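You operate a simulated robot arm through the tools that you are given. There is no shell and no other tool. Be economical: measure what you need, move in short steps, check, and stop when the job is done.

The job below is to be done with a simulated two-armed robot. You get a single attempt, and the scene is never put back.

TASK
Put the petra name tab on the binder nook of the side shelf. Fetch the wooden dust brush and set it on top of the basic filter. Press the mute key twelve to switch it up. Press the mute key eleven to switch it on. Press the solo key ten to switch it up. Press the talk off key to switch it up. Fetch the ten amp fuse and stand it on the packing side of the trunk top. Open the headset drawer, take the pink fader cap and leave it in the inside of the headset drawer, then shut the drawer. Open the cards drawer, take the twenty amp fuse and leave it in the inside of the cards drawer, then shut the drawer. Take the tub marked "ties" from the work top of the side shelf and put it on the cue board. Take the box that says "line box" from the top of the wireless counter and leave it on the top of the earth mat. Pull the adapter drawer open. Any order will do. Set down upright: ten amp fuse.

Only the result counts: the job must be done as asked and must still hold three seconds after the hand-in. Knocking over, shifting, dropping, spilling or breaking anything else fails it. Lids that push on must go on centred and level and be pressed home; caps that screw on are set level and turned clockwise until they are tight.

THE ROBOT
Two 7-joint arms with two-finger parallel grippers on one trunk, on a base that drives. Base frame: it is fixed to the floor where the robot stands at the start and does not move with it; the origin is under the middle of the robot, x ahead of it, y to its left, z up. Units: mm, degrees, N and s.
The left shoulder is at the start at [50, 161, 1148], the right one opposite. With the tool pointing down near the work surface each hand reaches from about 100 to 380 mm from the robot's upright axis, wherever it stands, measured 20 degrees to its own side. Places, roughly: adapter drawer [-1300, -8300, 600]; basic filter [-1250, -1750, 1000]; binder nook of the side shelf (24x63 cm) [740, 120, 700]; blue line box, grey splitter box [1000, -1500, 1000]; cable tie tub, rack screw tub, washer tub [750, -750, 750]; cards drawer [1000, -4400, 700]; cue board [500, -1000, 750]; headset drawer [1000, -2800, 700]; inside of the cards drawer [1100, -4400, 700]; inside of the headset drawer [1000, -2800, 700]; mute key eleven [600, 400, 800]; mute key twelve [600, 300, 800]; packing side of the trunk top [-1100, -3400, 800]; petra name tab [500, 0, 500]; pink fader cap (3x4x3 cm) [700, -400, 700]; solo key ten [700, 500, 900]; talk off key [600, -200, 700]; ten amp fuse [750, -250, 750]; top of the earth mat (25x25 cm) [980, -4540, 860]; twenty amp fuse [750, -750, 750]; wooden dust brush (6x3x5 cm) [600, 100, 400]. Payload 3.43 kg a hand.
The TCP of each hand is the grasp point between the finger pads, 30 mm short of the fingertips. In the tool frame z runs along the fingers and y along their closing line. The gripper opens to 94 mm. The fingers are 28 mm wide and 10 mm thick; the gripper's body (50 by 96 mm) begins 55 mm behind the TCP.
Orientation is told as [roll, pitch, yaw] about the base's x, y, z axes, in that order, counted from this pose: with the fingers straight down and closing along the base's y, the tool's x points along the base's -x, its y along +y and its z along -z.

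THE INTERFACE
- The arms move only by the tool jog_arm. It takes "left_targets", "right_targets" or both (then of equal length, played together; a hand with none holds still); each is a list of rows, each a list of 7 numbers: the shift along the tool's x, y, z in mm, then the turn, a rotation vector about the tool's x, y, z in degrees, then the opening, from 0 (shut) to 1 (fully open). In form: [[x, y, z, rx, ry, rz, gripper], ...]. A call has 1 to 10 rows; each row is the pose to reach, as a shift and turn from the pose commanded when the call began, along the tool's axes at that moment. Rows are played at 5 a second. More than 50 mm and 8.6 degrees between two rows, or a gripper value outside its range, and nothing of the call is played. Where a pose cannot be reached the arm comes as near as it can. A force on the tool above 40 N (or 10 N above the force at the start of the call, whichever is more), or a blocked arm, ends the call early, and 0.2 s more pass. The fingers move at their own pace (about 45 mm/s each) and stop on an object; they squeeze with about 39 N. The grip force told is the motor's: it shows also when the fingers shut on nothing. Time passes only in rows, and 0.2 s behind the last, so rows that repeat a pose let the fingers close. The reply holds the time, the measured pose of the TCP, the force on the tool along the base axes, the opening and the grip force, in the units named above and with some noise, with the torque about the TCP (base axes, N m) and any sound that the robot's microphone picked up.
- Cameras (640 x 400 px; columns grow to the right, rows downward): "scene" is now at [132.6, -11, 1274.6]; the picture's right is [-0.08, -1.00, 0.00], its down [-0.60, 0.05, -0.80] and it looks along [0.79, -0.06, -0.60] (base axes); focal length 214 px, centre (320, 200). "left" rides on the left gripper at [76, -14, -103] in its tool frame; the picture's right is [0.18, 0.98, 0.00], its down [-0.75, 0.14, -0.64] and it looks along [-0.63, 0.12, 0.77] (tool axes); focal length 243 px, centre (320, 200). "right" rides on the right gripper at [76, 14, -103] in its tool frame; the picture's right is [-0.18, 0.98, 0.00], its down [-0.75, -0.14, -0.64] and it looks along [-0.63, -0.12, 0.77] (tool axes); focal length 243 px, centre (320, 200). There is no depth. A picture from a camera that has moved, and an enlarged one, comes with that camera's place and axes in the base frame and with its lens. The place of the scene camera against the robot may be out by one fixed shift of up to 12 mm in any direction.
- capture(camera): a new picture of that camera. No time passes.
- move_column(by): slides the trunk up (or, below 0, down) by that many mm; the arms and the scene camera ride with it, the base frame stays. It gives what a move gives, with no picture.
- drive_base(legs): drives the robot by 1 to 6 legs, each [ahead, left, turn to the left] in mm, mm and degrees, along the robot's own axes; the way and the turn of a leg run together, so that a leg with both is an arc; at most 1500 mm and 180 degrees a leg. The arms and the cameras ride along, it lands a little off, and it stops where it bumps. It gives what a move gives.
- turn_head(pan, tilt): turns the head with the scene camera to pan (to the left, within 80 degrees either way) and tilt (down, from -29 to 69), counted from straight ahead of the robot. It gives what a move gives.
- zoom(camera, box): a new picture of the part [left, top, right, bottom] of that camera's present view, enlarged. No time passes.
- sign_off(): hands the job in; it is judged then, once.

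Work in short steps. Places have to be worked out from the pictures, the camera data and where the tool is seen: move nearer, look again, correct. Check each grasp and each placing, and mend what went wrong. You have 556 turns and 364 pictures in all, those below and enlarged ones among them. Open the grippers and draw the arms clear of the work before you hand the job in, unless the task says otherwise.

The tools are called after "Emit:" as name(argument=value, ...) on one line, values as JSON. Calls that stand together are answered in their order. jog_arm: Moves the arms, as the interface text tells. Its arguments: {"type":"object","properties":{"left_targets":{"type":"array","items":{"type":"array","items":{"type":"number"}}},"right_targets":{"type":"array","items":{"type":"array","items":{"type":"number"}}}},"required":[]} The other tools are called the same way: move_column (by) slides the trunk up or down; drive_base (legs) drives the base; turn_head (pan, tilt) turns the head that bears the scene camera; capture (camera) takes a picture; zoom (camera, box) takes an enlarged picture of a part of a camera's view; sign_off () hands the job in.

At the start:

```text
clock: 0.0
left_position: [505.9, 216.5, 1111.7]
left_tool_rot: [0.0, -0.1, 0.0]
left_force: [-0.8, 0.9, 0.4]
left_torque: [-0.02, 0.01, -0.02]
left_width: 94.0
left_finger_force: 0.0
right_position: [377.3, -162.0, 1185.2]
right_tool_rot: [-0.1, 0.0, -0.1]
right_force: [0.2, -0.3, -0.4]
right_torque: [-0.01, 0.01, 0.0]
right_width: 94.0
right_finger_force: 0.1
trunk travel left (down, up): [-175.0, 92.0]
robot x, y, heading: [-1.9, -2.5, 0.0]
head pan, tilt: [-4.4, 37.2]
```

scene: 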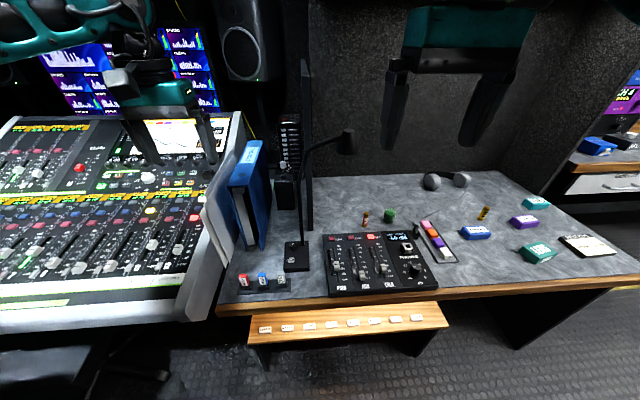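
right: 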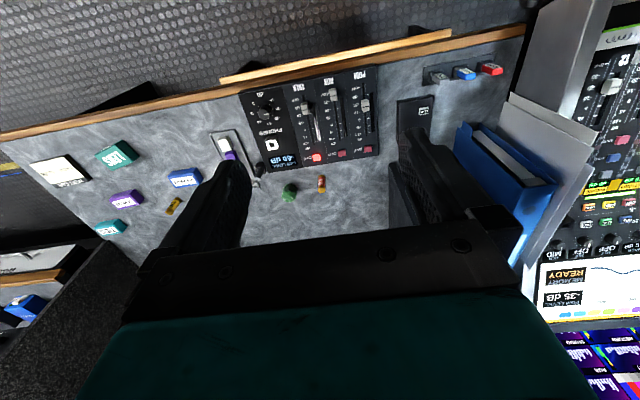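
left: 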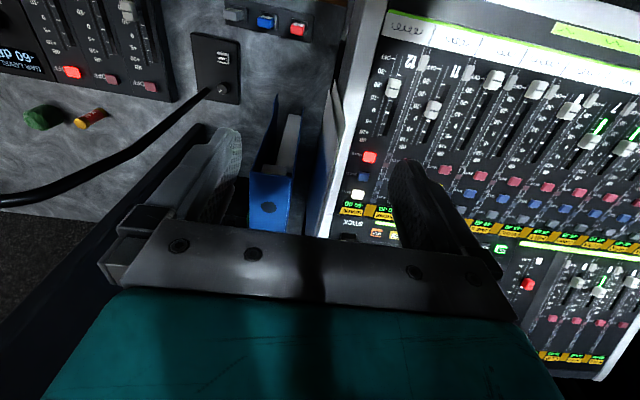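

The overview shows the console on the left, the side shelf ahead and name tabs on a low ledge. I'll enlarge parts of the scene to read the labels.

Emit:
zoom(camera="scene", box=[220, 260, 460, 400])

Emit:
zoom(camera="scene", box=[320, 160, 640, 300])

Emit:
zoom(camera="scene", box=[0, 110, 240, 330])

```text
2.67 times, centred on (340, 330) of scene
camera zoom: at [132.6, -11.0, 1274.6], right [-0.08, -1.0, 0.0], down [-0.6, 0.05, -0.8], along [0.79, -0.06, -0.6], focal length 572 px, centre (267, -147)
```

zoom: 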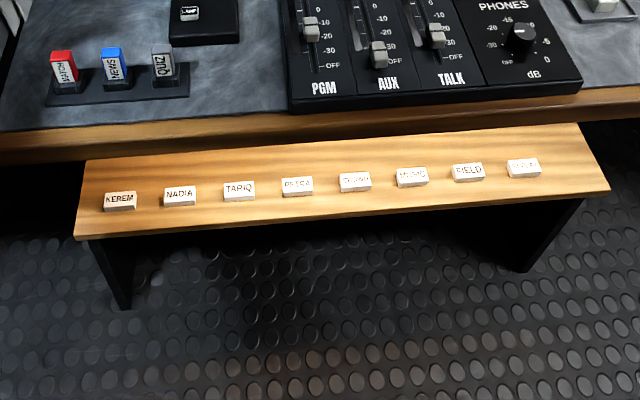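

```text
2.00 times, centred on (480, 230) of scene
camera zoom: at [132.6, -11.0, 1274.6], right [-0.08, -1.0, 0.0], down [-0.6, 0.05, -0.8], along [0.79, -0.06, -0.6], focal length 429 px, centre (0, 140)
```

zoom: 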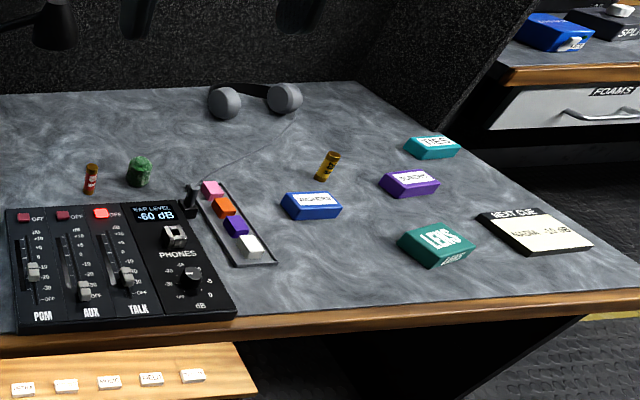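

```text
1.82 times, centred on (120, 220) of scene
camera zoom: at [132.6, -11.0, 1274.6], right [-0.08, -1.0, 0.0], down [-0.6, 0.05, -0.8], along [0.79, -0.06, -0.6], focal length 390 px, centre (684, 164)
```

zoom: 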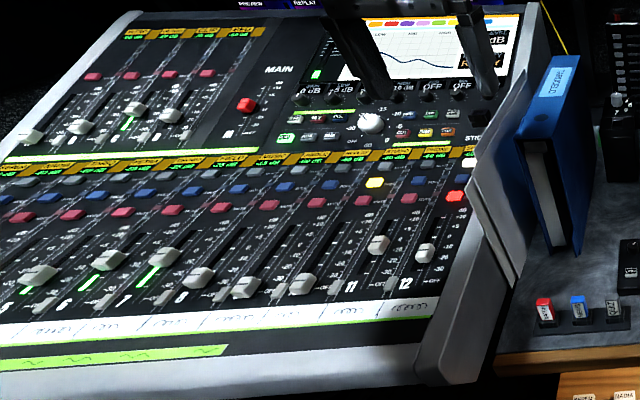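

Triangulating the lit mute key between the scene and left cameras gives about (609, 313, 870). I'll shut the left gripper and move above it for a closer look.

Emit:
jog_arm(left_targets=[[-20, 19, 25, 0, 0, 0, 0], [-40, 38, 50, 0, 0, 0, 0], [-60, 57, 75, 0, 0, 0, 0], [-80, 76, 100, 0, 0, 0, 0], [-100, 95, 120, 0, 0, 0, 0]])

Emit:
capture(camera="left")

```text
clock: 1.2
left_position: [607.2, 311.0, 992.8]
left_tool_rot: [0.1, -0.1, 0.0]
left_force: [0.2, -0.6, -0.2]
left_torque: [-0.01, -0.01, -0.01]
left_width: 0.2
left_finger_force: 10.2
right_position: [376.0, -162.9, 1184.9]
right_tool_rot: [0.0, 0.0, 0.0]
right_force: [0.8, 0.0, -1.0]
right_torque: [0.01, 0.02, 0.0]
right_width: 93.9
right_finger_force: 0.1
trunk travel left (down, up): [-175.0, 92.0]
robot x, y, heading: [1.1, -1.1, 0.3]
head pan, tilt: [-4.4, 37.2]
```

```text
357 pictures are left
camera left: at [529.6, 296.4, 1093.9], right [-0.18, 0.98, 0.0], down [0.75, 0.14, 0.64], along [0.63, 0.12, -0.77], focal length 243 px, centre (320, 200)
```

left: 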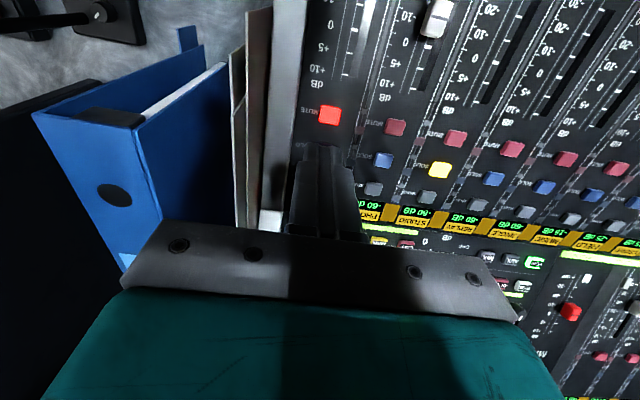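

Better fixes: mute 12 ≈ (613, 322, 862), mute 11 ≈ (614, 387, 862), solo 10 ≈ (648, 452, 870). I'll come down over mute 12, staying short of it, and check the alignment.

Emit:
jog_arm(left_targets=[[0, 5, 30, 0, 0, 0, 0], [0, 11, 60, 0, 0, 0, 0], [-1, 11, 84, 0, 0, 0, 0]])

Emit:
capture(camera="left")

```text
clock: 2.0
left_position: [604.9, 322.5, 908.7]
left_tool_rot: [0.0, -0.1, 0.0]
left_force: [0.0, 0.2, 0.2]
left_torque: [0.01, -0.01, 0.01]
left_width: 0.0
left_finger_force: 33.2
right_position: [377.0, -162.8, 1185.2]
right_tool_rot: [0.1, 0.1, -0.1]
right_force: [0.6, -0.3, 0.1]
right_torque: [0.02, 0.02, 0.03]
right_width: 94.0
right_finger_force: 0.0
trunk travel left (down, up): [-175.0, 92.0]
robot x, y, heading: [0.7, -2.0, -0.1]
head pan, tilt: [-4.4, 37.2]
```

```text
356 pictures are left
camera left: at [527.8, 308.1, 1008.4], right [-0.18, 0.98, 0.0], down [0.75, 0.14, 0.64], along [0.63, 0.12, -0.77], focal length 243 px, centre (320, 200)
```

left: 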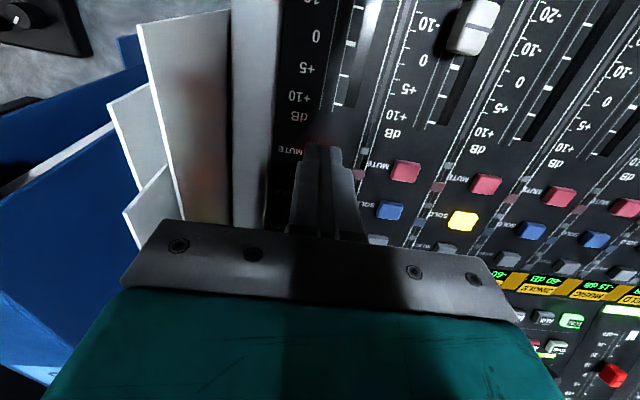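

The tip sits over mute 12 (its red edge just shows behind the finger). I press gently in small steps.

Emit:
jog_arm(left_targets=[[-1, 0, 8, 0, 0, 0, 0], [-1, 0, 13, 0, 0, 0, 0], [-1, 0, 16, 0, 0, 0, 0], [-1, 0, 18, 0, 0, 0, 0], [-1, 0, 20, 0, 0, 0, 0]])

```text
clock: 3.2
left_position: [606.0, 322.1, 888.7]
left_tool_rot: [0.0, -0.1, 0.0]
left_force: [-0.1, 0.1, -0.2]
left_torque: [0.0, 0.01, 0.0]
left_width: 0.1
left_finger_force: 32.6
right_position: [376.6, -162.3, 1185.6]
right_tool_rot: [0.0, 0.0, 0.0]
right_force: [-0.8, -0.3, -0.5]
right_torque: [-0.04, 0.01, -0.01]
right_width: 94.0
right_finger_force: 0.1
trunk travel left (down, up): [-175.0, 92.0]
robot x, y, heading: [-3.7, 1.2, -0.1]
head pan, tilt: [-4.4, 37.2]
```

No contact yet at 888.7, so I keep going down in small steps.

Emit:
jog_arm(left_targets=[[0, 0, 2, 0, 0, 0, 0], [0, 0, 4, 0, 0, 0, 0], [0, 0, 6, 0, 0, 0, 0], [0, 0, 8, 0, 0, 0, 0]])

Emit:
capture(camera="left")

```text
clock: 4.2
left_position: [606.8, 322.6, 880.6]
left_tool_rot: [0.0, -0.1, 0.1]
left_force: [-0.7, -0.6, 0.4]
left_torque: [0.01, 0.01, 0.01]
left_width: 0.3
left_finger_force: 33.0
right_position: [375.6, -162.9, 1185.5]
right_tool_rot: [0.0, -0.1, 0.0]
right_force: [0.2, -1.5, 0.2]
right_torque: [-0.01, 0.01, -0.01]
right_width: 94.1
right_finger_force: 0.0
trunk travel left (down, up): [-175.0, 92.0]
robot x, y, heading: [0.8, -1.4, -0.1]
head pan, tilt: [-4.4, 37.2]
```

```text
355 pictures are left
camera left: at [529.8, 307.9, 981.5], right [-0.18, 0.98, 0.0], down [0.75, 0.14, 0.64], along [0.63, 0.12, -0.77], focal length 243 px, centre (320, 200)
```

left: 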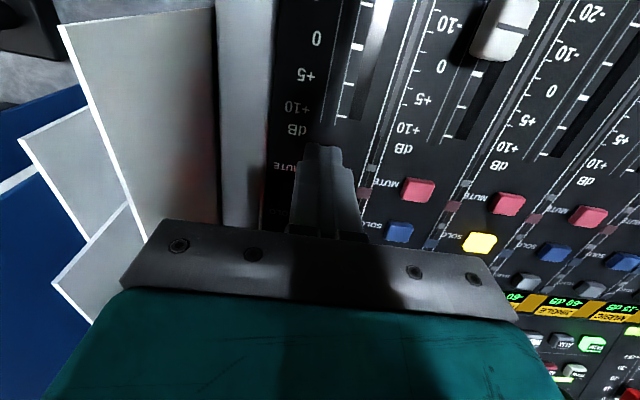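

Re-triangulating with the latest views puts the key tops nearer z ≈ 845 and x ≈ 619. I shift forward 7 mm and keep pressing.

Emit:
jog_arm(left_targets=[[-7, 1, -3, 0, 0, 0, 0], [-7, 1, 1, 0, 0, 0, 0], [-7, 1, 3, 0, 0, 0, 0], [-7, 1, 5, 0, 0, 0, 0], [-7, 1, 7, 0, 0, 0, 0], [-7, 1, 9, 0, 0, 0, 0]])

```text
clock: 5.6
left_position: [614.0, 322.3, 877.4]
left_tool_rot: [0.0, -0.7, 0.1]
left_force: [1.7, 2.1, 31.0]
left_torque: [0.1, -0.48, -0.08]
left_width: 0.0
left_finger_force: 33.0
right_position: [373.7, -163.5, 1186.3]
right_tool_rot: [0.2, -0.3, 0.0]
right_force: [0.0, -0.4, -0.4]
right_torque: [0.01, -0.01, -0.01]
right_width: 93.9
right_finger_force: 0.0
trunk travel left (down, up): [-175.0, 92.0]
robot x, y, heading: [0.1, 0.9, 0.3]
head pan, tilt: [-4.4, 37.2]
heard: click
```

A click was heard with 31 N on the tip. I lift off and check the lamp.

Emit:
jog_arm(left_targets=[[0, 0, -20, 0, 0, 0, 0], [0, 30, -55, 0, 0, 0, 0], [0, 63, -60, 0, 0, 0, 0]])

Emit:
capture(camera="left")

```text
clock: 6.4
left_position: [611.3, 352.8, 925.0]
left_tool_rot: [0.0, 0.0, 0.2]
left_force: [0.2, 0.3, 0.3]
left_torque: [0.01, 0.02, 0.02]
left_width: 0.0
left_finger_force: 33.3
left hand out of reach, approached as far as the arm can: row 3
right_position: [376.2, -162.1, 1184.9]
right_tool_rot: [0.1, 0.0, 0.0]
right_force: [-0.3, 0.5, -0.7]
right_torque: [0.02, -0.02, 0.02]
right_width: 94.0
right_finger_force: 0.2
trunk travel left (down, up): [-175.0, 92.0]
robot x, y, heading: [1.3, -0.4, 0.0]
head pan, tilt: [-4.4, 37.2]
```

```text
354 pictures are left
camera left: at [534.0, 338.3, 1026.3], right [-0.19, 0.98, 0.0], down [0.75, 0.14, 0.64], along [0.63, 0.12, -0.77], focal length 243 px, centre (320, 200)
```

left: 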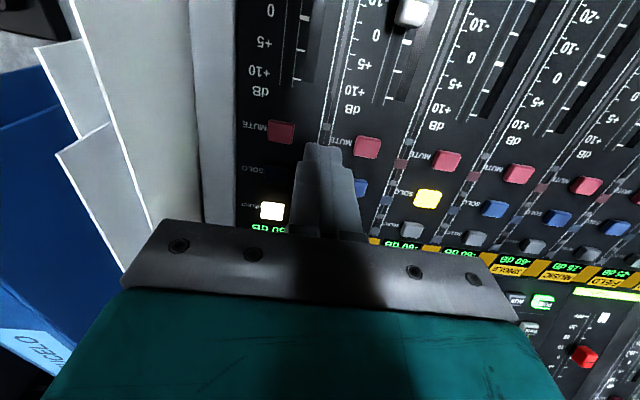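

Mute 12 is now dark (switched up). Mute 11 is out of reach sideways, so I raise the hand and drive 120 mm left.

Emit:
jog_arm(left_targets=[[20, -15, -40, 0, 0, 0, 0], [40, -30, -70, 0, 0, 0, 0]])

Emit:
turn_head(pan=40, tilt=50)

Emit:
capture(camera="scene")

```text
clock: 7.0
left_position: [571.4, 321.5, 996.7]
left_tool_rot: [0.0, -0.1, 0.0]
left_force: [0.1, -0.6, 1.0]
left_torque: [-0.01, 0.01, -0.01]
left_width: 0.0
left_finger_force: 33.4
right_position: [375.7, -162.0, 1185.5]
right_tool_rot: [0.0, -0.1, 0.1]
right_force: [0.6, -0.5, 0.5]
right_torque: [-0.02, 0.0, 0.0]
right_width: 94.0
right_finger_force: 0.0
trunk travel left (down, up): [-175.0, 92.0]
robot x, y, heading: [-0.4, -1.5, -0.1]
head pan, tilt: [-4.4, 37.2]
```

```text
clock: 8.1
left_position: [573.0, 322.4, 995.5]
left_tool_rot: [0.0, -0.1, 0.0]
left_force: [-0.6, 0.2, 0.7]
left_torque: [0.0, -0.02, -0.02]
left_width: 0.0
left_finger_force: 33.1
right_position: [376.8, -162.6, 1184.7]
right_tool_rot: [-0.1, 0.0, 0.0]
right_force: [-0.4, -0.9, -0.8]
right_torque: [0.01, 0.01, -0.01]
right_width: 94.2
right_finger_force: 0.0
trunk travel left (down, up): [-175.0, 92.0]
robot x, y, heading: [-0.2, 1.5, -0.1]
head pan, tilt: [40.0, 50.0]
```

```text
353 pictures are left
camera scene: at [105.0, 45.0, 1256.2], right [0.64, -0.77, 0.0], down [-0.59, -0.49, -0.64], along [0.49, 0.41, -0.77], focal length 214 px, centre (320, 200)
```

scene: 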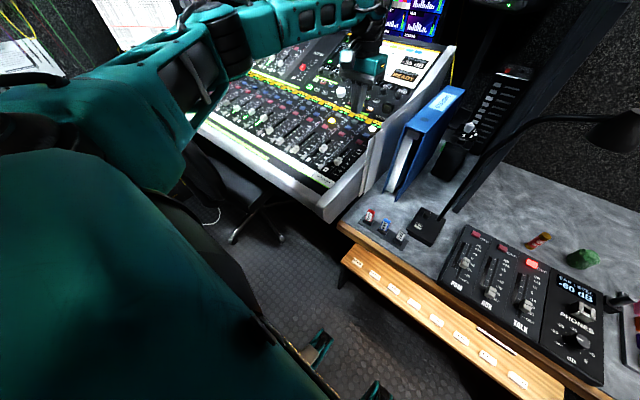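

The chair is around y ≈ 1000, so a 120 mm strafe to the left is clear.

Emit:
drive_base(legs=[[0, 120, 0]])

Emit:
capture(camera="left")

```text
clock: 9.4
left_position: [574.2, 445.0, 995.1]
left_tool_rot: [0.0, -0.1, 0.0]
left_force: [-0.8, 1.2, -1.3]
left_torque: [-0.05, 0.02, -0.04]
left_width: 0.0
left_finger_force: 33.3
right_position: [376.6, -40.2, 1186.0]
right_tool_rot: [0.0, 0.0, 0.0]
right_force: [0.1, 0.5, 0.1]
right_torque: [-0.01, 0.01, 0.0]
right_width: 94.0
right_finger_force: 0.0
trunk travel left (down, up): [-175.0, 92.0]
robot x, y, heading: [-1.5, 122.9, 0.2]
head pan, tilt: [40.0, 50.0]
```

```text
352 pictures are left
camera left: at [495.5, 430.2, 1096.8], right [-0.18, 0.98, 0.0], down [0.75, 0.14, 0.64], along [0.63, 0.12, -0.77], focal length 243 px, centre (320, 200)
```

left: 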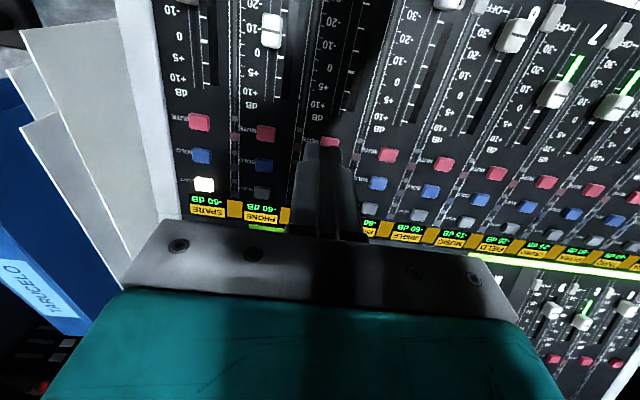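

Mute 11 works out at ≈ (618, 393, 846). I move over it and press to the same depth as before.

Emit:
jog_arm(left_targets=[[-20, -26, 25, 0, 0, 0, 0], [-39, -52, 50, 0, 0, 0, 0], [-39, -52, 85, 0, 0, 0, 0], [-39, -52, 105, 0, 0, 0, 0], [-39, -52, 112, 0, 0, 0, 0], [-39, -52, 115, 0, 0, 0, 0], [-39, -52, 118, 0, 0, 0, 0], [-39, -52, 120, 0, 0, 0, 0], [-39, -52, 122, 0, 0, 0, 0]])

```text
clock: 11.4
left_position: [612.4, 393.1, 878.1]
left_tool_rot: [0.0, -0.5, 0.1]
left_force: [-0.2, 2.0, 21.3]
left_torque: [0.07, -0.28, -0.07]
left_width: 0.0
left_finger_force: 33.1
right_position: [374.1, -41.8, 1186.3]
right_tool_rot: [0.1, 0.0, 0.0]
right_force: [0.0, -1.0, -0.4]
right_torque: [-0.01, 0.0, -0.01]
right_width: 94.3
right_finger_force: 0.0
trunk travel left (down, up): [-175.0, 92.0]
robot x, y, heading: [1.2, 123.9, 0.0]
head pan, tilt: [40.0, 50.0]
heard: click
```

Click heard. I lift and move sideways to view the lamp and the solo 10 key.

Emit:
jog_arm(left_targets=[[0, 0, -30, 0, 0, 0, 0], [20, 30, -65, 0, 0, 0, 0], [20, 60, -65, 0, 0, 0, 0]])

Emit:
capture(camera="left")

```text
refused: row 2 steps farther than a row can; nothing moved
```

```text
351 pictures are left
camera left: at [534.0, 377.9, 978.5], right [-0.19, 0.98, 0.0], down [0.75, 0.14, 0.65], along [0.64, 0.12, -0.76], focal length 243 px, centre (320, 200)
```

left: 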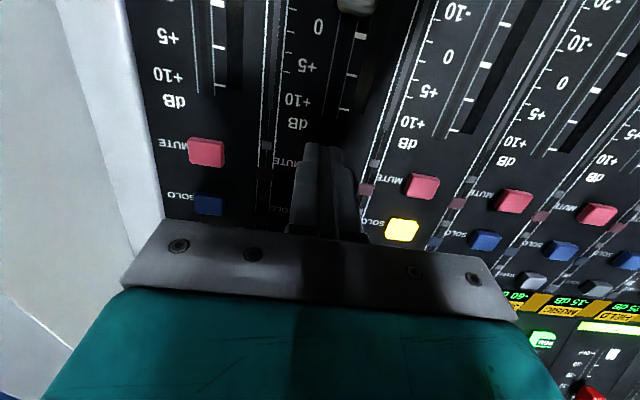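

The step was too large and nothing moved; I retry with smaller ones.

Emit:
jog_arm(left_targets=[[0, 0, -30, 0, 0, 0, 0], [20, 30, -60, 0, 0, 0, 0], [20, 58, -75, 0, 0, 0, 0]])

Emit:
capture(camera="left")

```text
clock: 12.2
left_position: [592.0, 448.0, 946.5]
left_tool_rot: [0.0, 0.0, 0.0]
left_force: [-0.6, 0.9, -0.6]
left_torque: [0.02, 0.04, 0.02]
left_width: 0.1
left_finger_force: 33.1
right_position: [376.0, -40.6, 1184.8]
right_tool_rot: [0.0, 0.0, -0.1]
right_force: [-0.3, -0.3, 1.6]
right_torque: [0.01, 0.01, 0.0]
right_width: 94.1
right_finger_force: 0.1
trunk travel left (down, up): [-175.0, 92.0]
robot x, y, heading: [-1.9, 120.6, -0.2]
head pan, tilt: [40.0, 50.0]
```

```text
350 pictures are left
camera left: at [514.6, 433.5, 1048.4], right [-0.18, 0.98, 0.0], down [0.75, 0.14, 0.64], along [0.63, 0.12, -0.77], focal length 243 px, centre (320, 200)
```

left: 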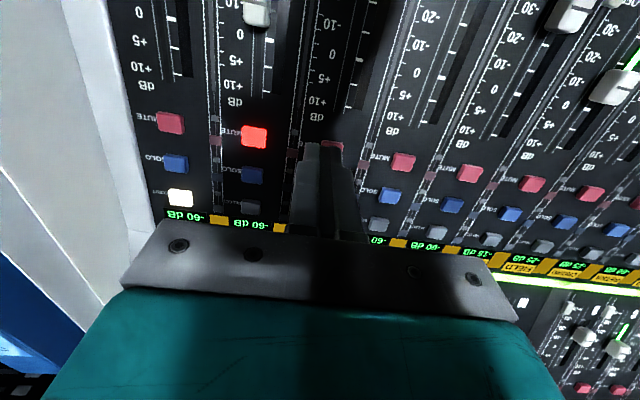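

Mute 11 is lit. Solo 10 comes out at ≈ (655, 462, 855); I strafe another 120 mm left to have the reach.

Emit:
drive_base(legs=[[0, 120, 0]])

Emit:
capture(camera="left")

```text
clock: 13.4
left_position: [591.4, 569.2, 947.8]
left_tool_rot: [0.0, -0.1, 0.1]
left_force: [0.1, 0.7, 0.4]
left_torque: [-0.03, 0.05, 0.0]
left_width: 0.1
left_finger_force: 33.0
right_position: [376.3, 78.8, 1185.8]
right_tool_rot: [0.0, -0.1, 0.1]
right_force: [0.0, 0.7, 0.5]
right_torque: [-0.02, 0.01, -0.01]
right_width: 93.7
right_finger_force: 0.0
trunk travel left (down, up): [-175.0, 92.0]
robot x, y, heading: [-1.0, 239.6, -0.1]
head pan, tilt: [40.0, 50.0]
```

```text
349 pictures are left
camera left: at [514.7, 553.3, 1048.3], right [-0.19, 0.98, 0.0], down [0.75, 0.14, 0.64], along [0.63, 0.12, -0.77], focal length 243 px, centre (320, 200)
```

left: 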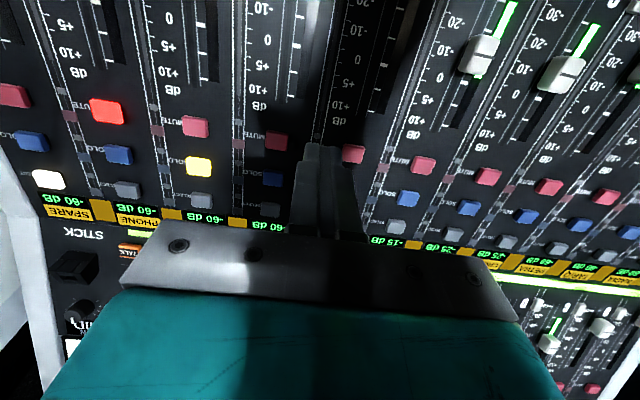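

Solo 10 confirmed at ≈ (655, 464). I move over it and press.

Emit:
jog_arm(left_targets=[[-15, -35, 0, 0, 0, 0, 0], [-37, -70, 0, 0, 0, 0, 0], [-59, -105, 10, 0, 0, 0, 0], [-59, -105, 38, 0, 0, 0, 0], [-59, -105, 52, 0, 0, 0, 0], [-59, -105, 57, 0, 0, 0, 0], [-59, -105, 60, 0, 0, 0, 0], [-59, -105, 63, 0, 0, 0, 0], [-59, -105, 65, 0, 0, 0, 0]])

```text
clock: 15.4
left_position: [643.5, 463.0, 889.0]
left_tool_rot: [-0.1, -0.1, 0.1]
left_force: [-1.2, 1.1, 0.5]
left_torque: [0.0, 0.04, -0.01]
left_width: 0.3
left_finger_force: 33.4
left hand out of reach, approached as far as the arm can: row 4, 5, 6, 7, 8, 9
right_position: [375.8, 78.3, 1185.7]
right_tool_rot: [-0.1, 0.0, -0.1]
right_force: [0.1, -0.7, 0.6]
right_torque: [-0.01, 0.03, 0.0]
right_width: 93.9
right_finger_force: 0.0
trunk travel left (down, up): [-175.0, 92.0]
robot x, y, heading: [-0.9, 239.1, 0.1]
head pan, tilt: [40.0, 50.0]
```

The arm ran out of reach just short. I lift 60 mm and lower the column 80 mm to gain reach.

Emit:
jog_arm(left_targets=[[0, 0, -40, 0, 0, 0, 0], [0, 0, -80, 0, 0, 0, 0], [10, 0, -100, 0, 0, 0, 0]])

Emit:
move_column(by=-80)

Emit:
capture(camera="left")

```text
clock: 16.2
left_position: [632.3, 463.2, 989.1]
left_tool_rot: [0.0, 0.0, 0.0]
left_force: [-0.1, -1.3, -0.7]
left_torque: [-0.02, 0.01, 0.01]
left_width: 0.1
left_finger_force: 32.8
right_position: [375.4, 78.3, 1185.2]
right_tool_rot: [-0.1, 0.0, 0.1]
right_force: [0.3, -0.5, -0.1]
right_torque: [0.02, 0.0, -0.02]
right_width: 94.0
right_finger_force: 0.1
trunk travel left (down, up): [-175.0, 92.0]
robot x, y, heading: [3.3, 241.6, -0.1]
head pan, tilt: [40.0, 50.0]
```

```text
clock: 17.4
left_position: [633.1, 462.5, 909.2]
left_tool_rot: [-0.1, -0.1, 0.1]
left_force: [-0.3, 0.5, 0.7]
left_torque: [0.01, -0.01, 0.0]
left_width: 0.2
left_finger_force: 33.5
right_position: [376.6, 79.1, 1105.8]
right_tool_rot: [0.0, -0.1, 0.0]
right_force: [-0.2, 0.3, -0.2]
right_torque: [0.03, -0.01, 0.03]
right_width: 93.9
right_finger_force: 0.0
trunk travel left (down, up): [-95.0, 172.0]
robot x, y, heading: [0.1, 241.3, 0.2]
head pan, tilt: [40.0, 50.0]
```

```text
348 pictures are left
camera left: at [555.7, 447.7, 1010.1], right [-0.19, 0.98, 0.0], down [0.75, 0.14, 0.64], along [0.63, 0.12, -0.77], focal length 243 px, centre (320, 200)
```

left: 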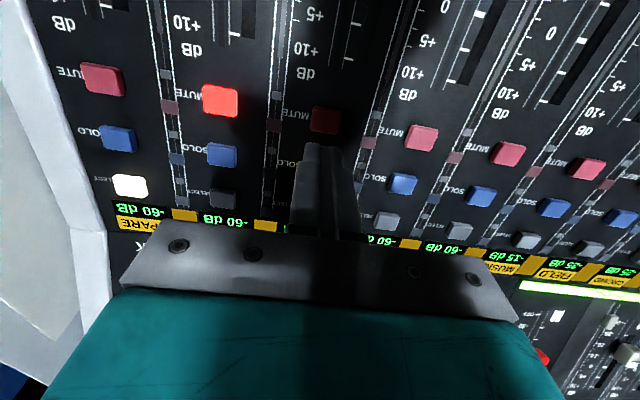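

Good, mute 10 is visible just nearer than the tip and solo 10 lies behind it. I go forward 17 mm and press.

Emit:
jog_arm(left_targets=[[-17, 0, 0, 0, 0, 0, 0], [-17, 0, 12, 0, 0, 0, 0], [-17, 0, 18, 0, 0, 0, 0], [-17, 0, 21, 0, 0, 0, 0], [-17, 0, 24, 0, 0, 0, 0], [-17, 0, 26, 0, 0, 0, 0]])

```text
clock: 18.8
left_position: [649.6, 461.5, 884.1]
left_tool_rot: [0.0, -0.4, 0.1]
left_force: [-0.1, -0.7, 5.0]
left_torque: [0.03, -0.09, 0.0]
left_width: 0.0
left_finger_force: 32.8
right_position: [375.7, 77.7, 1104.7]
right_tool_rot: [-0.1, 0.0, 0.1]
right_force: [0.3, -0.3, 0.1]
right_torque: [-0.02, -0.02, -0.01]
right_width: 94.1
right_finger_force: 0.1
trunk travel left (down, up): [-95.0, 172.0]
robot x, y, heading: [-0.5, 239.9, 0.0]
head pan, tilt: [40.0, 50.0]
heard: click
```

Click at about 5 N. I lift off and check.

Emit:
jog_arm(left_targets=[[0, 0, -30, 0, 0, 0, 0], [30, 0, -60, 0, 0, 0, 0], [70, 0, -80, 0, 0, 0, 0], [110, -20, -90, 0, 0, 0, 0]])

Emit:
capture(camera="left")

Emit:
turn_head(pan=0, tilt=60)

Emit:
capture(camera="scene")

```text
clock: 19.8
left_position: [538.9, 444.1, 972.9]
left_tool_rot: [0.1, -0.1, 0.2]
left_force: [0.6, 0.9, 0.3]
left_torque: [0.0, 0.02, 0.02]
left_width: 0.3
left_finger_force: 32.9
right_position: [376.3, 78.2, 1105.7]
right_tool_rot: [0.1, -0.1, 0.0]
right_force: [-0.1, 0.1, 0.5]
right_torque: [-0.02, -0.02, 0.01]
right_width: 94.1
right_finger_force: 0.2
trunk travel left (down, up): [-95.0, 172.0]
robot x, y, heading: [0.4, 242.9, 0.0]
head pan, tilt: [40.0, 50.0]
```

```text
347 pictures are left
camera left: at [460.5, 429.4, 1074.6], right [-0.19, 0.98, 0.0], down [0.75, 0.14, 0.64], along [0.63, 0.12, -0.77], focal length 243 px, centre (320, 200)
```

left: 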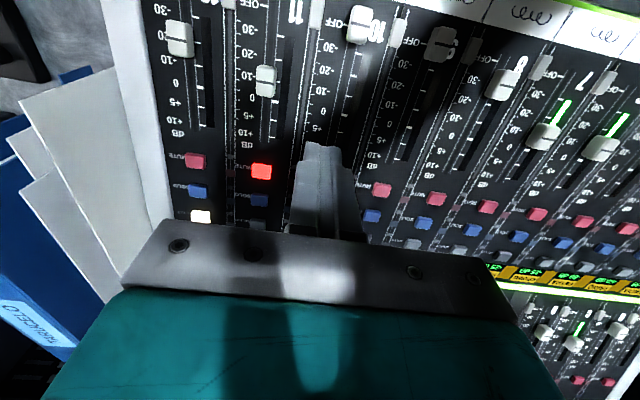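

```text
clock: 20.9
left_position: [539.0, 444.0, 973.2]
left_tool_rot: [0.1, -0.1, 0.1]
left_force: [-0.1, 1.0, 0.9]
left_torque: [0.03, 0.0, -0.01]
left_width: 0.0
left_finger_force: 32.9
right_position: [377.2, 78.6, 1105.4]
right_tool_rot: [0.0, 0.0, 0.0]
right_force: [-0.5, 0.0, -0.4]
right_torque: [-0.01, 0.02, -0.02]
right_width: 94.1
right_finger_force: 0.1
trunk travel left (down, up): [-95.0, 172.0]
robot x, y, heading: [-2.9, 242.3, 0.3]
head pan, tilt: [0.0, 60.0]
```

```text
346 pictures are left
camera scene: at [112.6, 235.9, 1163.6], right [0.0, -1.0, 0.0], down [-0.87, 0.0, -0.5], along [0.5, 0.0, -0.87], focal length 214 px, centre (320, 200)
```

scene: 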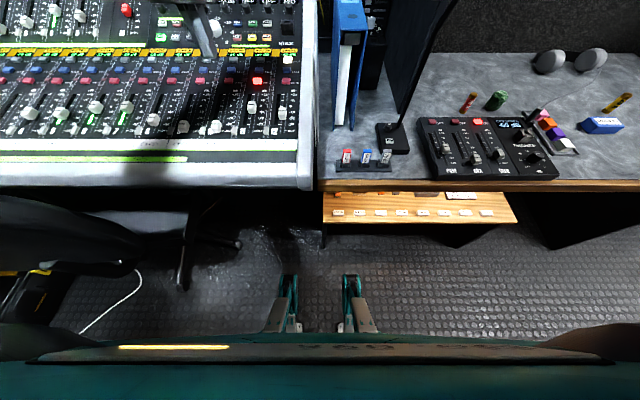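

No yellow is visible in the solo row now; I enlarge it to be sure, and look at the ledge region.

Emit:
zoom(camera="scene", box=[150, 30, 310, 130])

Emit:
zoom(camera="scene", box=[310, 140, 550, 290])

```text
4.00 times, centred on (230, 80) of scene
camera zoom: at [112.6, 235.9, 1163.6], right [0.0, -1.0, 0.0], down [-0.87, 0.0, -0.5], along [0.5, 0.0, -0.87], focal length 858 px, centre (680, 680)
```

zoom: 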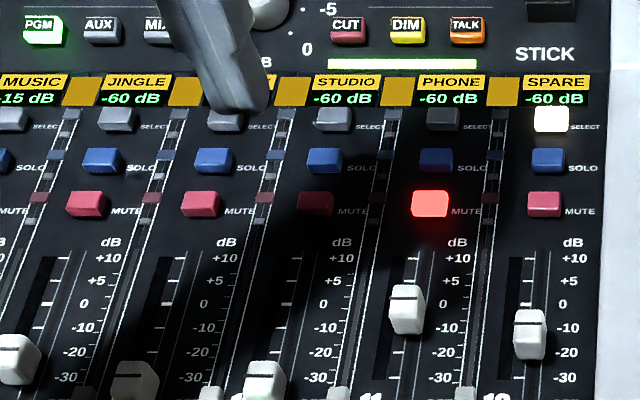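

```text
2.67 times, centred on (430, 215) of scene
camera zoom: at [112.6, 235.9, 1163.6], right [0.0, -1.0, 0.0], down [-0.87, 0.0, -0.5], along [0.5, 0.0, -0.87], focal length 572 px, centre (27, 160)
```

zoom: 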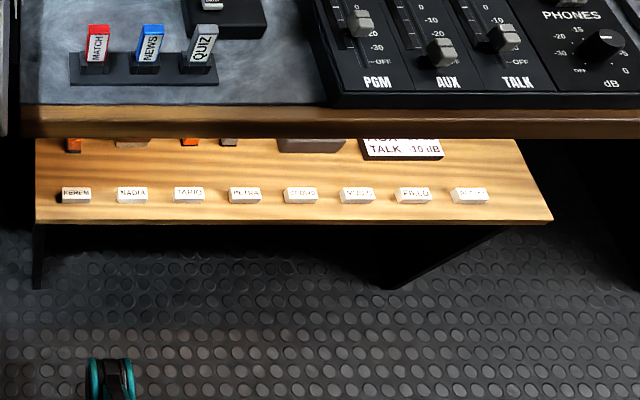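

Solo 10 is off. Next is the talk OFF key: I retract the left hand up and back, and drive right so that the right hand can take it.

Emit:
jog_arm(left_targets=[[40, 0, -25, 0, 0, 0, 0.3], [80, -20, -50, 0, 0, 0, 0.6], [120, -40, -75, 0, 0, 0, 0.8], [150, -60, -100, 0, 0, 0, 1]], right_targets=[[0, 0, 0, 0, 0, 0, 0.7], [0, 0, 0, 0, 0, 0, 0.3], [0, 0, 0, 0, 0, 0, 0], [0, 0, 0, 0, 0, 0, 0]])

Emit:
drive_base(legs=[[0, -290, 0]])

Emit:
turn_head(pan=-10, tilt=45)

Emit:
capture(camera="scene")

Emit:
capture(camera="right")

```text
refused: row 2 steps farther than a row can; nothing moved
```

```text
clock: 22.9
left_position: [538.9, 152.8, 973.1]
left_tool_rot: [0.0, -0.1, 0.1]
left_force: [-0.8, 0.8, 0.0]
left_torque: [0.03, 0.02, -0.03]
left_width: 0.0
left_finger_force: 33.2
right_position: [377.0, -211.7, 1105.2]
right_tool_rot: [0.1, 0.0, -0.1]
right_force: [0.0, 0.8, -0.9]
right_torque: [0.02, 0.0, -0.03]
right_width: 94.2
right_finger_force: 0.1
trunk travel left (down, up): [-95.0, 172.0]
robot x, y, heading: [-2.3, -48.1, -0.0]
head pan, tilt: [0.0, 60.0]
```

```text
clock: 23.6
left_position: [538.4, 153.6, 973.3]
left_tool_rot: [0.0, 0.0, 0.0]
left_force: [0.5, -0.5, 0.6]
left_torque: [-0.01, -0.03, 0.03]
left_width: 0.1
left_finger_force: 32.8
right_position: [375.8, -212.0, 1106.3]
right_tool_rot: [0.0, 0.0, -0.1]
right_force: [-0.5, -0.6, -0.2]
right_torque: [0.01, 0.02, 0.0]
right_width: 94.1
right_finger_force: 0.1
trunk travel left (down, up): [-95.0, 172.0]
robot x, y, heading: [1.9, -49.9, -0.0]
head pan, tilt: [-10.0, 45.0]
```

```text
343 pictures are left
camera scene: at [125.9, -67.8, 1183.0], right [-0.17, -0.98, 0.0], down [-0.7, 0.12, -0.71], along [0.7, -0.12, -0.71], focal length 214 px, centre (320, 200)
```

scene: 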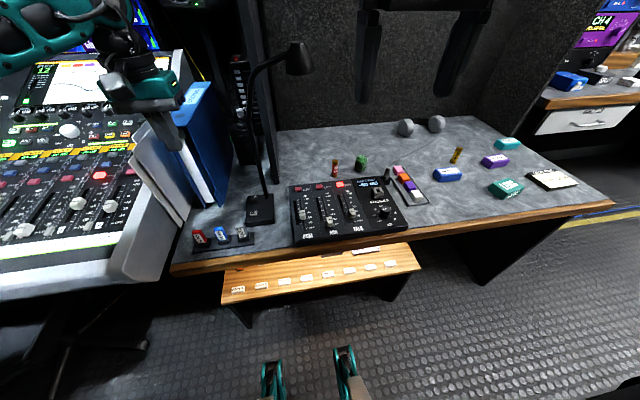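

```text
342 pictures are left
camera right: at [299.4, -197.2, 1207.7], right [0.19, 0.98, 0.0], down [0.75, -0.14, 0.64], along [0.63, -0.12, -0.77], focal length 243 px, centre (320, 200)
```

right: 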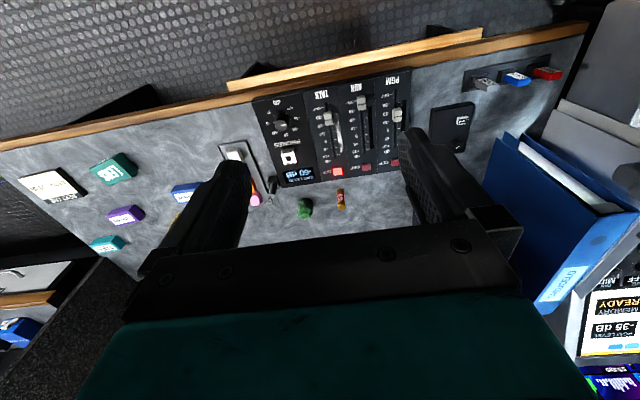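

The talk OFF key triangulates to ≈ (582, −212, 775). I bring the right hand above it, fingers shut, and retract the left hand.

Emit:
jog_arm(right_targets=[[-25, 0, 25, 0, 0, 0, 0], [-55, 0, 60, 0, 0, 0, 0], [-85, 0, 95, 0, 0, 0, 0], [-115, 0, 130, 0, 0, 0, 0], [-145, 0, 165, 0, 0, 0, 0], [-175, 0, 195, 0, 0, 0, 0], [-195, 0, 225, 0, 0, 0, 0]], left_targets=[[30, 0, -20, 0, 0, 0, 0], [60, 0, -40, 0, 0, 0, 0], [90, 0, -60, 0, 0, 0, 0], [120, 0, -80, 0, 0, 0, 0], [150, 0, -100, 0, 0, 0, 0.5], [150, 0, -100, 0, 0, 0, 1], [150, 0, -100, 0, 0, 0, 1]])

Emit:
capture(camera="right")

```text
clock: 25.2
left_position: [387.7, 153.2, 1072.1]
left_tool_rot: [0.0, -0.1, 0.0]
left_force: [0.0, -0.2, 0.6]
left_torque: [-0.01, -0.02, 0.02]
left_width: 67.2
left_finger_force: 0.1
right_position: [572.0, -212.4, 878.7]
right_tool_rot: [0.1, 0.0, 0.0]
right_force: [0.2, 0.2, 0.1]
right_torque: [0.01, -0.02, -0.02]
right_width: 0.1
right_finger_force: 33.5
trunk travel left (down, up): [-95.0, 172.0]
robot x, y, heading: [-2.2, -46.1, -0.2]
head pan, tilt: [-10.0, 45.0]
```

```text
341 pictures are left
camera right: at [496.1, -197.5, 980.9], right [0.18, 0.98, 0.0], down [0.75, -0.14, 0.64], along [0.63, -0.12, -0.77], focal length 243 px, centre (320, 200)
```

right: 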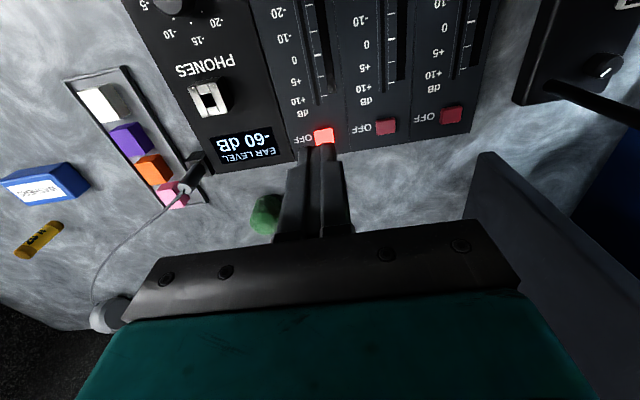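

The new ray suggests the key is lower and further: about (610–617, −217, 721–740). I move down closer and look again.

Emit:
jog_arm(right_targets=[[-15, -2, 25, 0, 0, 0, 0], [-25, -4, 55, 0, 0, 0, 0], [-25, -4, 70, 0, 0, 0, 0]])

Emit:
capture(camera="right")

```text
clock: 26.0
left_position: [387.3, 153.3, 1073.3]
left_tool_rot: [0.0, -0.1, 0.0]
left_force: [-0.2, -0.2, -0.5]
left_torque: [0.01, 0.03, 0.03]
left_width: 94.1
left_finger_force: 0.1
right_position: [595.0, -217.0, 810.8]
right_tool_rot: [0.0, 0.0, -0.2]
right_force: [-0.6, -0.3, -0.1]
right_torque: [-0.02, 0.0, 0.05]
right_width: 0.0
right_finger_force: 32.8
trunk travel left (down, up): [-95.0, 172.0]
robot x, y, heading: [-2.6, -50.6, -0.1]
head pan, tilt: [-10.0, 45.0]
```

```text
340 pictures are left
camera right: at [518.7, -202.5, 912.8], right [0.19, 0.98, 0.0], down [0.75, -0.14, 0.64], along [0.63, -0.12, -0.77], focal length 243 px, centre (320, 200)
```

right: 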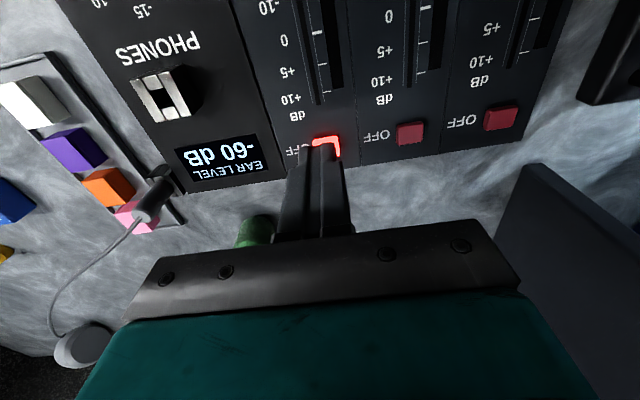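

Using the neighbouring OFF keys the key tops lie near z ≈ 730, talk OFF at ≈ (615, −216). I shift forward 18 mm and press down step by step.

Emit:
jog_arm(right_targets=[[-18, 0, 20, 0, 0, 0, 0], [-18, 0, 35, 0, 0, 0, 0], [-18, 0, 40, 0, 0, 0, 0], [-18, 0, 44, 0, 0, 0, 0], [-18, 0, 48, 0, 0, 0, 0], [-18, 0, 51, 0, 0, 0, 0], [-18, 0, 54, 0, 0, 0, 0]])

```text
clock: 27.6
left_position: [385.6, 152.2, 1073.9]
left_tool_rot: [0.0, -0.1, -0.2]
left_force: [-0.3, 0.3, -0.4]
left_torque: [0.02, 0.01, -0.02]
left_width: 94.0
left_finger_force: 0.1
right_position: [613.3, -217.2, 761.7]
right_tool_rot: [0.0, -0.5, -0.2]
right_force: [-3.8, -4.9, 27.3]
right_torque: [-0.13, 0.23, 0.15]
right_width: 0.2
right_finger_force: 32.6
trunk travel left (down, up): [-95.0, 172.0]
robot x, y, heading: [-1.1, -47.1, -0.2]
head pan, tilt: [-10.0, 45.0]
heard: click
```

Click heard. I lift back and check the lamp.

Emit:
jog_arm(right_targets=[[0, 0, -30, 0, 0, 0, 0], [30, 0, -60, 0, 0, 0, 0], [60, 0, -90, 0, 0, 0, 0.5], [100, 0, -110, 0, 0, 0, 1], [140, 0, -120, 0, 0, 0, 1]])

Emit:
capture(camera="right")

```text
clock: 28.8
left_position: [388.2, 152.3, 1072.9]
left_tool_rot: [0.0, -0.1, 0.1]
left_force: [0.2, 0.0, -0.7]
left_torque: [0.01, 0.01, 0.02]
left_width: 94.0
left_finger_force: 0.0
right_position: [472.1, -216.9, 877.9]
right_tool_rot: [-0.1, 0.0, -0.2]
right_force: [-0.3, 1.4, -0.4]
right_torque: [-0.01, -0.02, 0.0]
right_width: 66.9
right_finger_force: 0.1
trunk travel left (down, up): [-95.0, 172.0]
robot x, y, heading: [1.2, -47.9, -0.1]
head pan, tilt: [-10.0, 45.0]
```

```text
339 pictures are left
camera right: at [395.0, -202.2, 979.6], right [0.19, 0.98, 0.0], down [0.75, -0.14, 0.64], along [0.63, -0.12, -0.77], focal length 243 px, centre (320, 200)
```

right: 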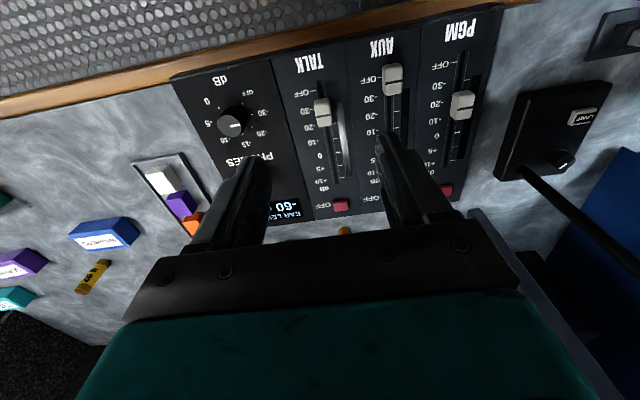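

Talk OFF is dark. Next is the Petra tab, which I triangulate at ≈ (484, −80, 420) on a low bench tucked under the desk edge (x ≈ 435), so I must reach in with a forward-pitched hand. I pull the right hand back first.

Emit:
jog_arm(right_targets=[[48, 0, 0, 0, 0, 0, 1], [96, 0, 0, 0, 0, 0, 1], [142, 0, 0, 0, 0, 0, 1]])

Emit:
move_column(by=-95)

Emit:
drive_base(legs=[[0, 90, 0]])

Emit:
turn_head(pan=-10, tilt=50)

Emit:
capture(camera="scene")

```text
clock: 29.6
left_position: [388.8, 151.9, 1074.2]
left_tool_rot: [0.0, -0.1, -0.1]
left_force: [-1.3, -0.1, 0.4]
left_torque: [0.03, -0.01, 0.02]
left_width: 94.3
left_finger_force: 0.0
right_position: [329.6, -214.6, 875.2]
right_tool_rot: [0.1, 0.0, -0.2]
right_force: [0.8, 0.4, 0.2]
right_torque: [-0.02, 0.02, 0.0]
right_width: 94.0
right_finger_force: 0.0
trunk travel left (down, up): [-95.0, 172.0]
robot x, y, heading: [0.1, -48.0, -0.2]
head pan, tilt: [-10.0, 45.0]
```

```text
clock: 30.9
left_position: [387.5, 154.1, 977.0]
left_tool_rot: [0.0, -0.1, 0.0]
left_force: [-0.3, -0.2, 0.1]
left_torque: [0.03, 0.0, -0.01]
left_width: 93.7
left_finger_force: 0.1
right_position: [330.5, -214.2, 779.7]
right_tool_rot: [0.0, 0.1, -0.1]
right_force: [-0.8, 0.0, 0.8]
right_torque: [-0.03, -0.04, 0.02]
right_width: 93.7
right_finger_force: 0.1
trunk travel left (down, up): [0.0, 267.0]
robot x, y, heading: [-2.7, -49.3, -0.1]
head pan, tilt: [-10.0, 45.0]
```

```text
clock: 32.0
left_position: [388.6, 242.0, 977.5]
left_tool_rot: [0.0, 0.0, -0.1]
left_force: [-0.2, 0.6, -0.2]
left_torque: [-0.02, 0.01, 0.04]
left_width: 93.9
left_finger_force: 0.0
right_position: [330.9, -125.9, 780.6]
right_tool_rot: [-0.1, 0.1, 0.0]
right_force: [-0.2, -0.1, 0.1]
right_torque: [0.01, 0.01, -0.03]
right_width: 94.0
right_finger_force: 0.1
trunk travel left (down, up): [0.0, 267.0]
robot x, y, heading: [-2.4, 40.0, -0.2]
head pan, tilt: [-10.0, 45.0]
```

```text
clock: 32.7
left_position: [386.8, 242.3, 978.7]
left_tool_rot: [0.0, -0.1, 0.0]
left_force: [0.0, -0.1, -0.3]
left_torque: [0.01, 0.01, 0.04]
left_width: 94.2
left_finger_force: 0.1
right_position: [330.1, -125.8, 780.1]
right_tool_rot: [0.0, 0.1, -0.1]
right_force: [0.4, 0.6, 0.0]
right_torque: [-0.04, -0.01, 0.01]
right_width: 93.8
right_finger_force: 0.1
trunk travel left (down, up): [0.0, 267.0]
robot x, y, heading: [-0.7, 41.3, -0.2]
head pan, tilt: [-10.0, 50.0]
```

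```text
338 pictures are left
camera scene: at [121.8, 21.5, 1081.2], right [-0.18, -0.98, 0.0], down [-0.75, 0.13, -0.64], along [0.63, -0.11, -0.77], focal length 214 px, centre (320, 200)
```

scene: 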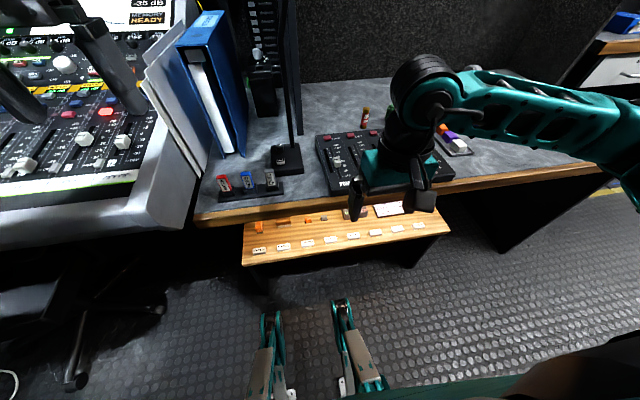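

More of the bench shows now. I enlarge it to identify the items behind the tabs.

Emit:
zoom(camera="scene", box=[230, 180, 470, 280])

Emit:
zoom(camera="scene", box=[140, 90, 340, 220])

```text
2.67 times, centred on (350, 230) of scene
camera zoom: at [121.8, 21.5, 1081.2], right [-0.18, -0.98, 0.0], down [-0.75, 0.13, -0.64], along [0.63, -0.11, -0.77], focal length 572 px, centre (240, 120)
```

zoom: 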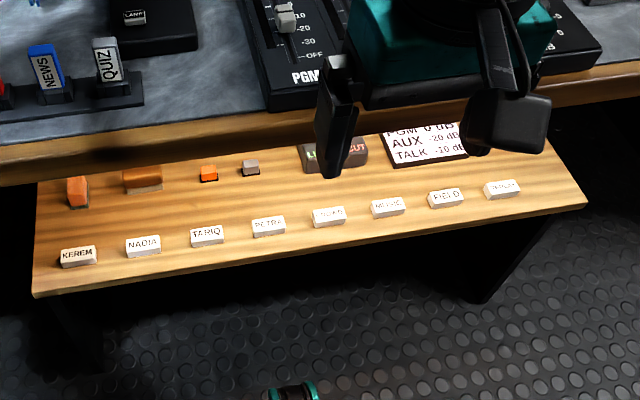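

```text
3.08 times, centred on (240, 155) of scene
camera zoom: at [121.8, 21.5, 1081.2], right [-0.18, -0.98, 0.0], down [-0.75, 0.13, -0.64], along [0.63, -0.11, -0.77], focal length 660 px, centre (566, 338)
```

zoom: 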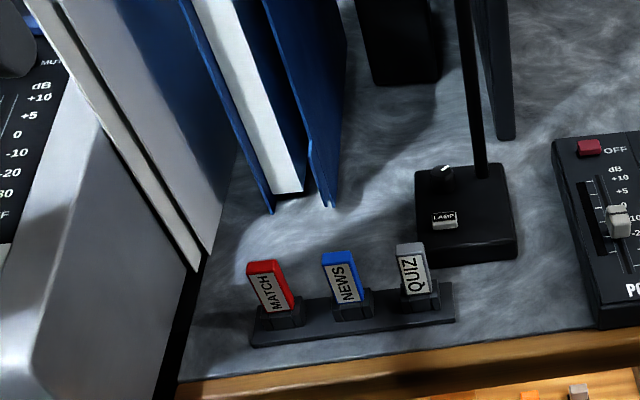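

The dust brush seems to be the brown block at ≈ (571, 76, 430) behind; Petra is the 4th tab. I pitch the right hand 30° forward and lower it in front of the bench for a close view.

Emit:
jog_arm(right_targets=[[-5, 10, 42, 0, -6, 0, 0.75], [-10, 20, 84, 0, -12, 0, 0.75], [-15, 30, 126, 0, -18, 0, 0.75], [-20, 40, 168, 0, -24, 0, 0.75], [-30, 46, 212, 0, -30, 0, 0.75]])

Emit:
capture(camera="right")

```text
clock: 33.9
left_position: [388.8, 242.5, 977.3]
left_tool_rot: [-0.1, -0.1, 0.1]
left_force: [-0.1, 0.1, -0.9]
left_torque: [-0.02, -0.02, 0.02]
left_width: 93.8
left_finger_force: 0.1
right_position: [359.5, -77.1, 566.8]
right_tool_rot: [0.0, -30.0, -0.1]
right_force: [0.1, 0.2, -0.2]
right_torque: [-0.02, -0.05, 0.04]
right_width: 70.2
right_finger_force: 0.1
trunk travel left (down, up): [0.0, 267.0]
robot x, y, heading: [1.1, 42.4, -0.0]
head pan, tilt: [-10.0, 50.0]
```

```text
335 pictures are left
camera right: at [242.3, -63.0, 617.9], right [0.16, 0.98, 0.09], down [0.33, -0.14, 0.93], along [0.93, -0.12, -0.35], focal length 243 px, centre (320, 200)
```

right: 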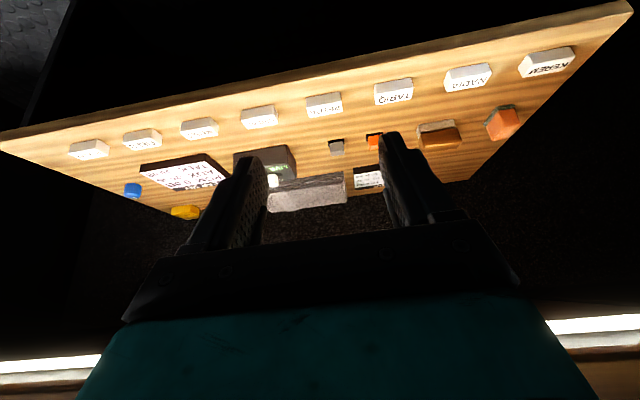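

The Petra candidate is at (325, 104) in this view. I enlarge to confirm the label and look at the items behind.

Emit:
zoom(camera="right", box=[230, 80, 400, 200])

Emit:
zoom(camera="right", box=[360, 30, 600, 180])

```text
3.33 times, centred on (315, 140) of right
camera zoom: at [242.3, -63.0, 617.9], right [0.16, 0.98, 0.09], down [0.33, -0.14, 0.93], along [0.93, -0.12, -0.35], focal length 809 px, centre (337, 400)
```

zoom: 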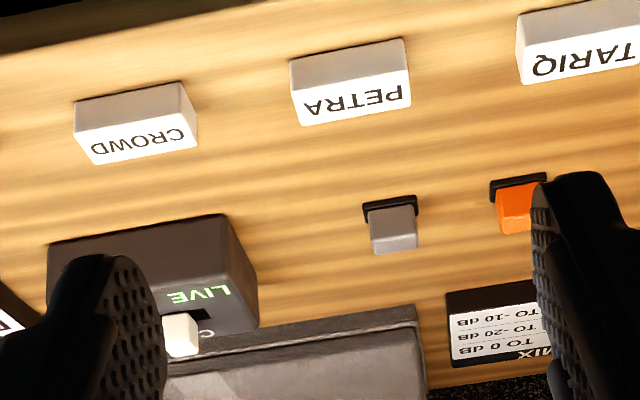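

```text
2.67 times, centred on (480, 105) of right
camera zoom: at [242.3, -63.0, 617.9], right [0.16, 0.98, 0.09], down [0.33, -0.14, 0.93], along [0.93, -0.12, -0.35], focal length 647 px, centre (-107, 453)
```

zoom: 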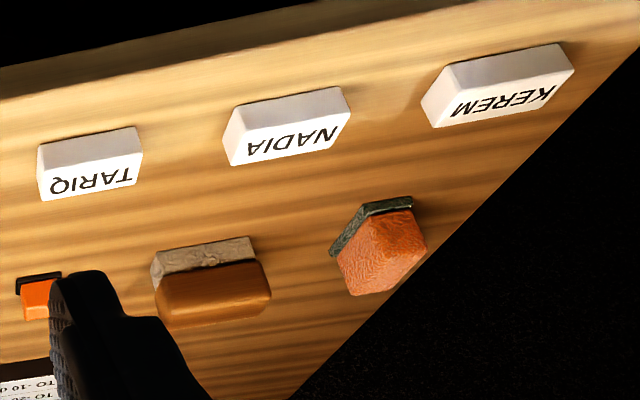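

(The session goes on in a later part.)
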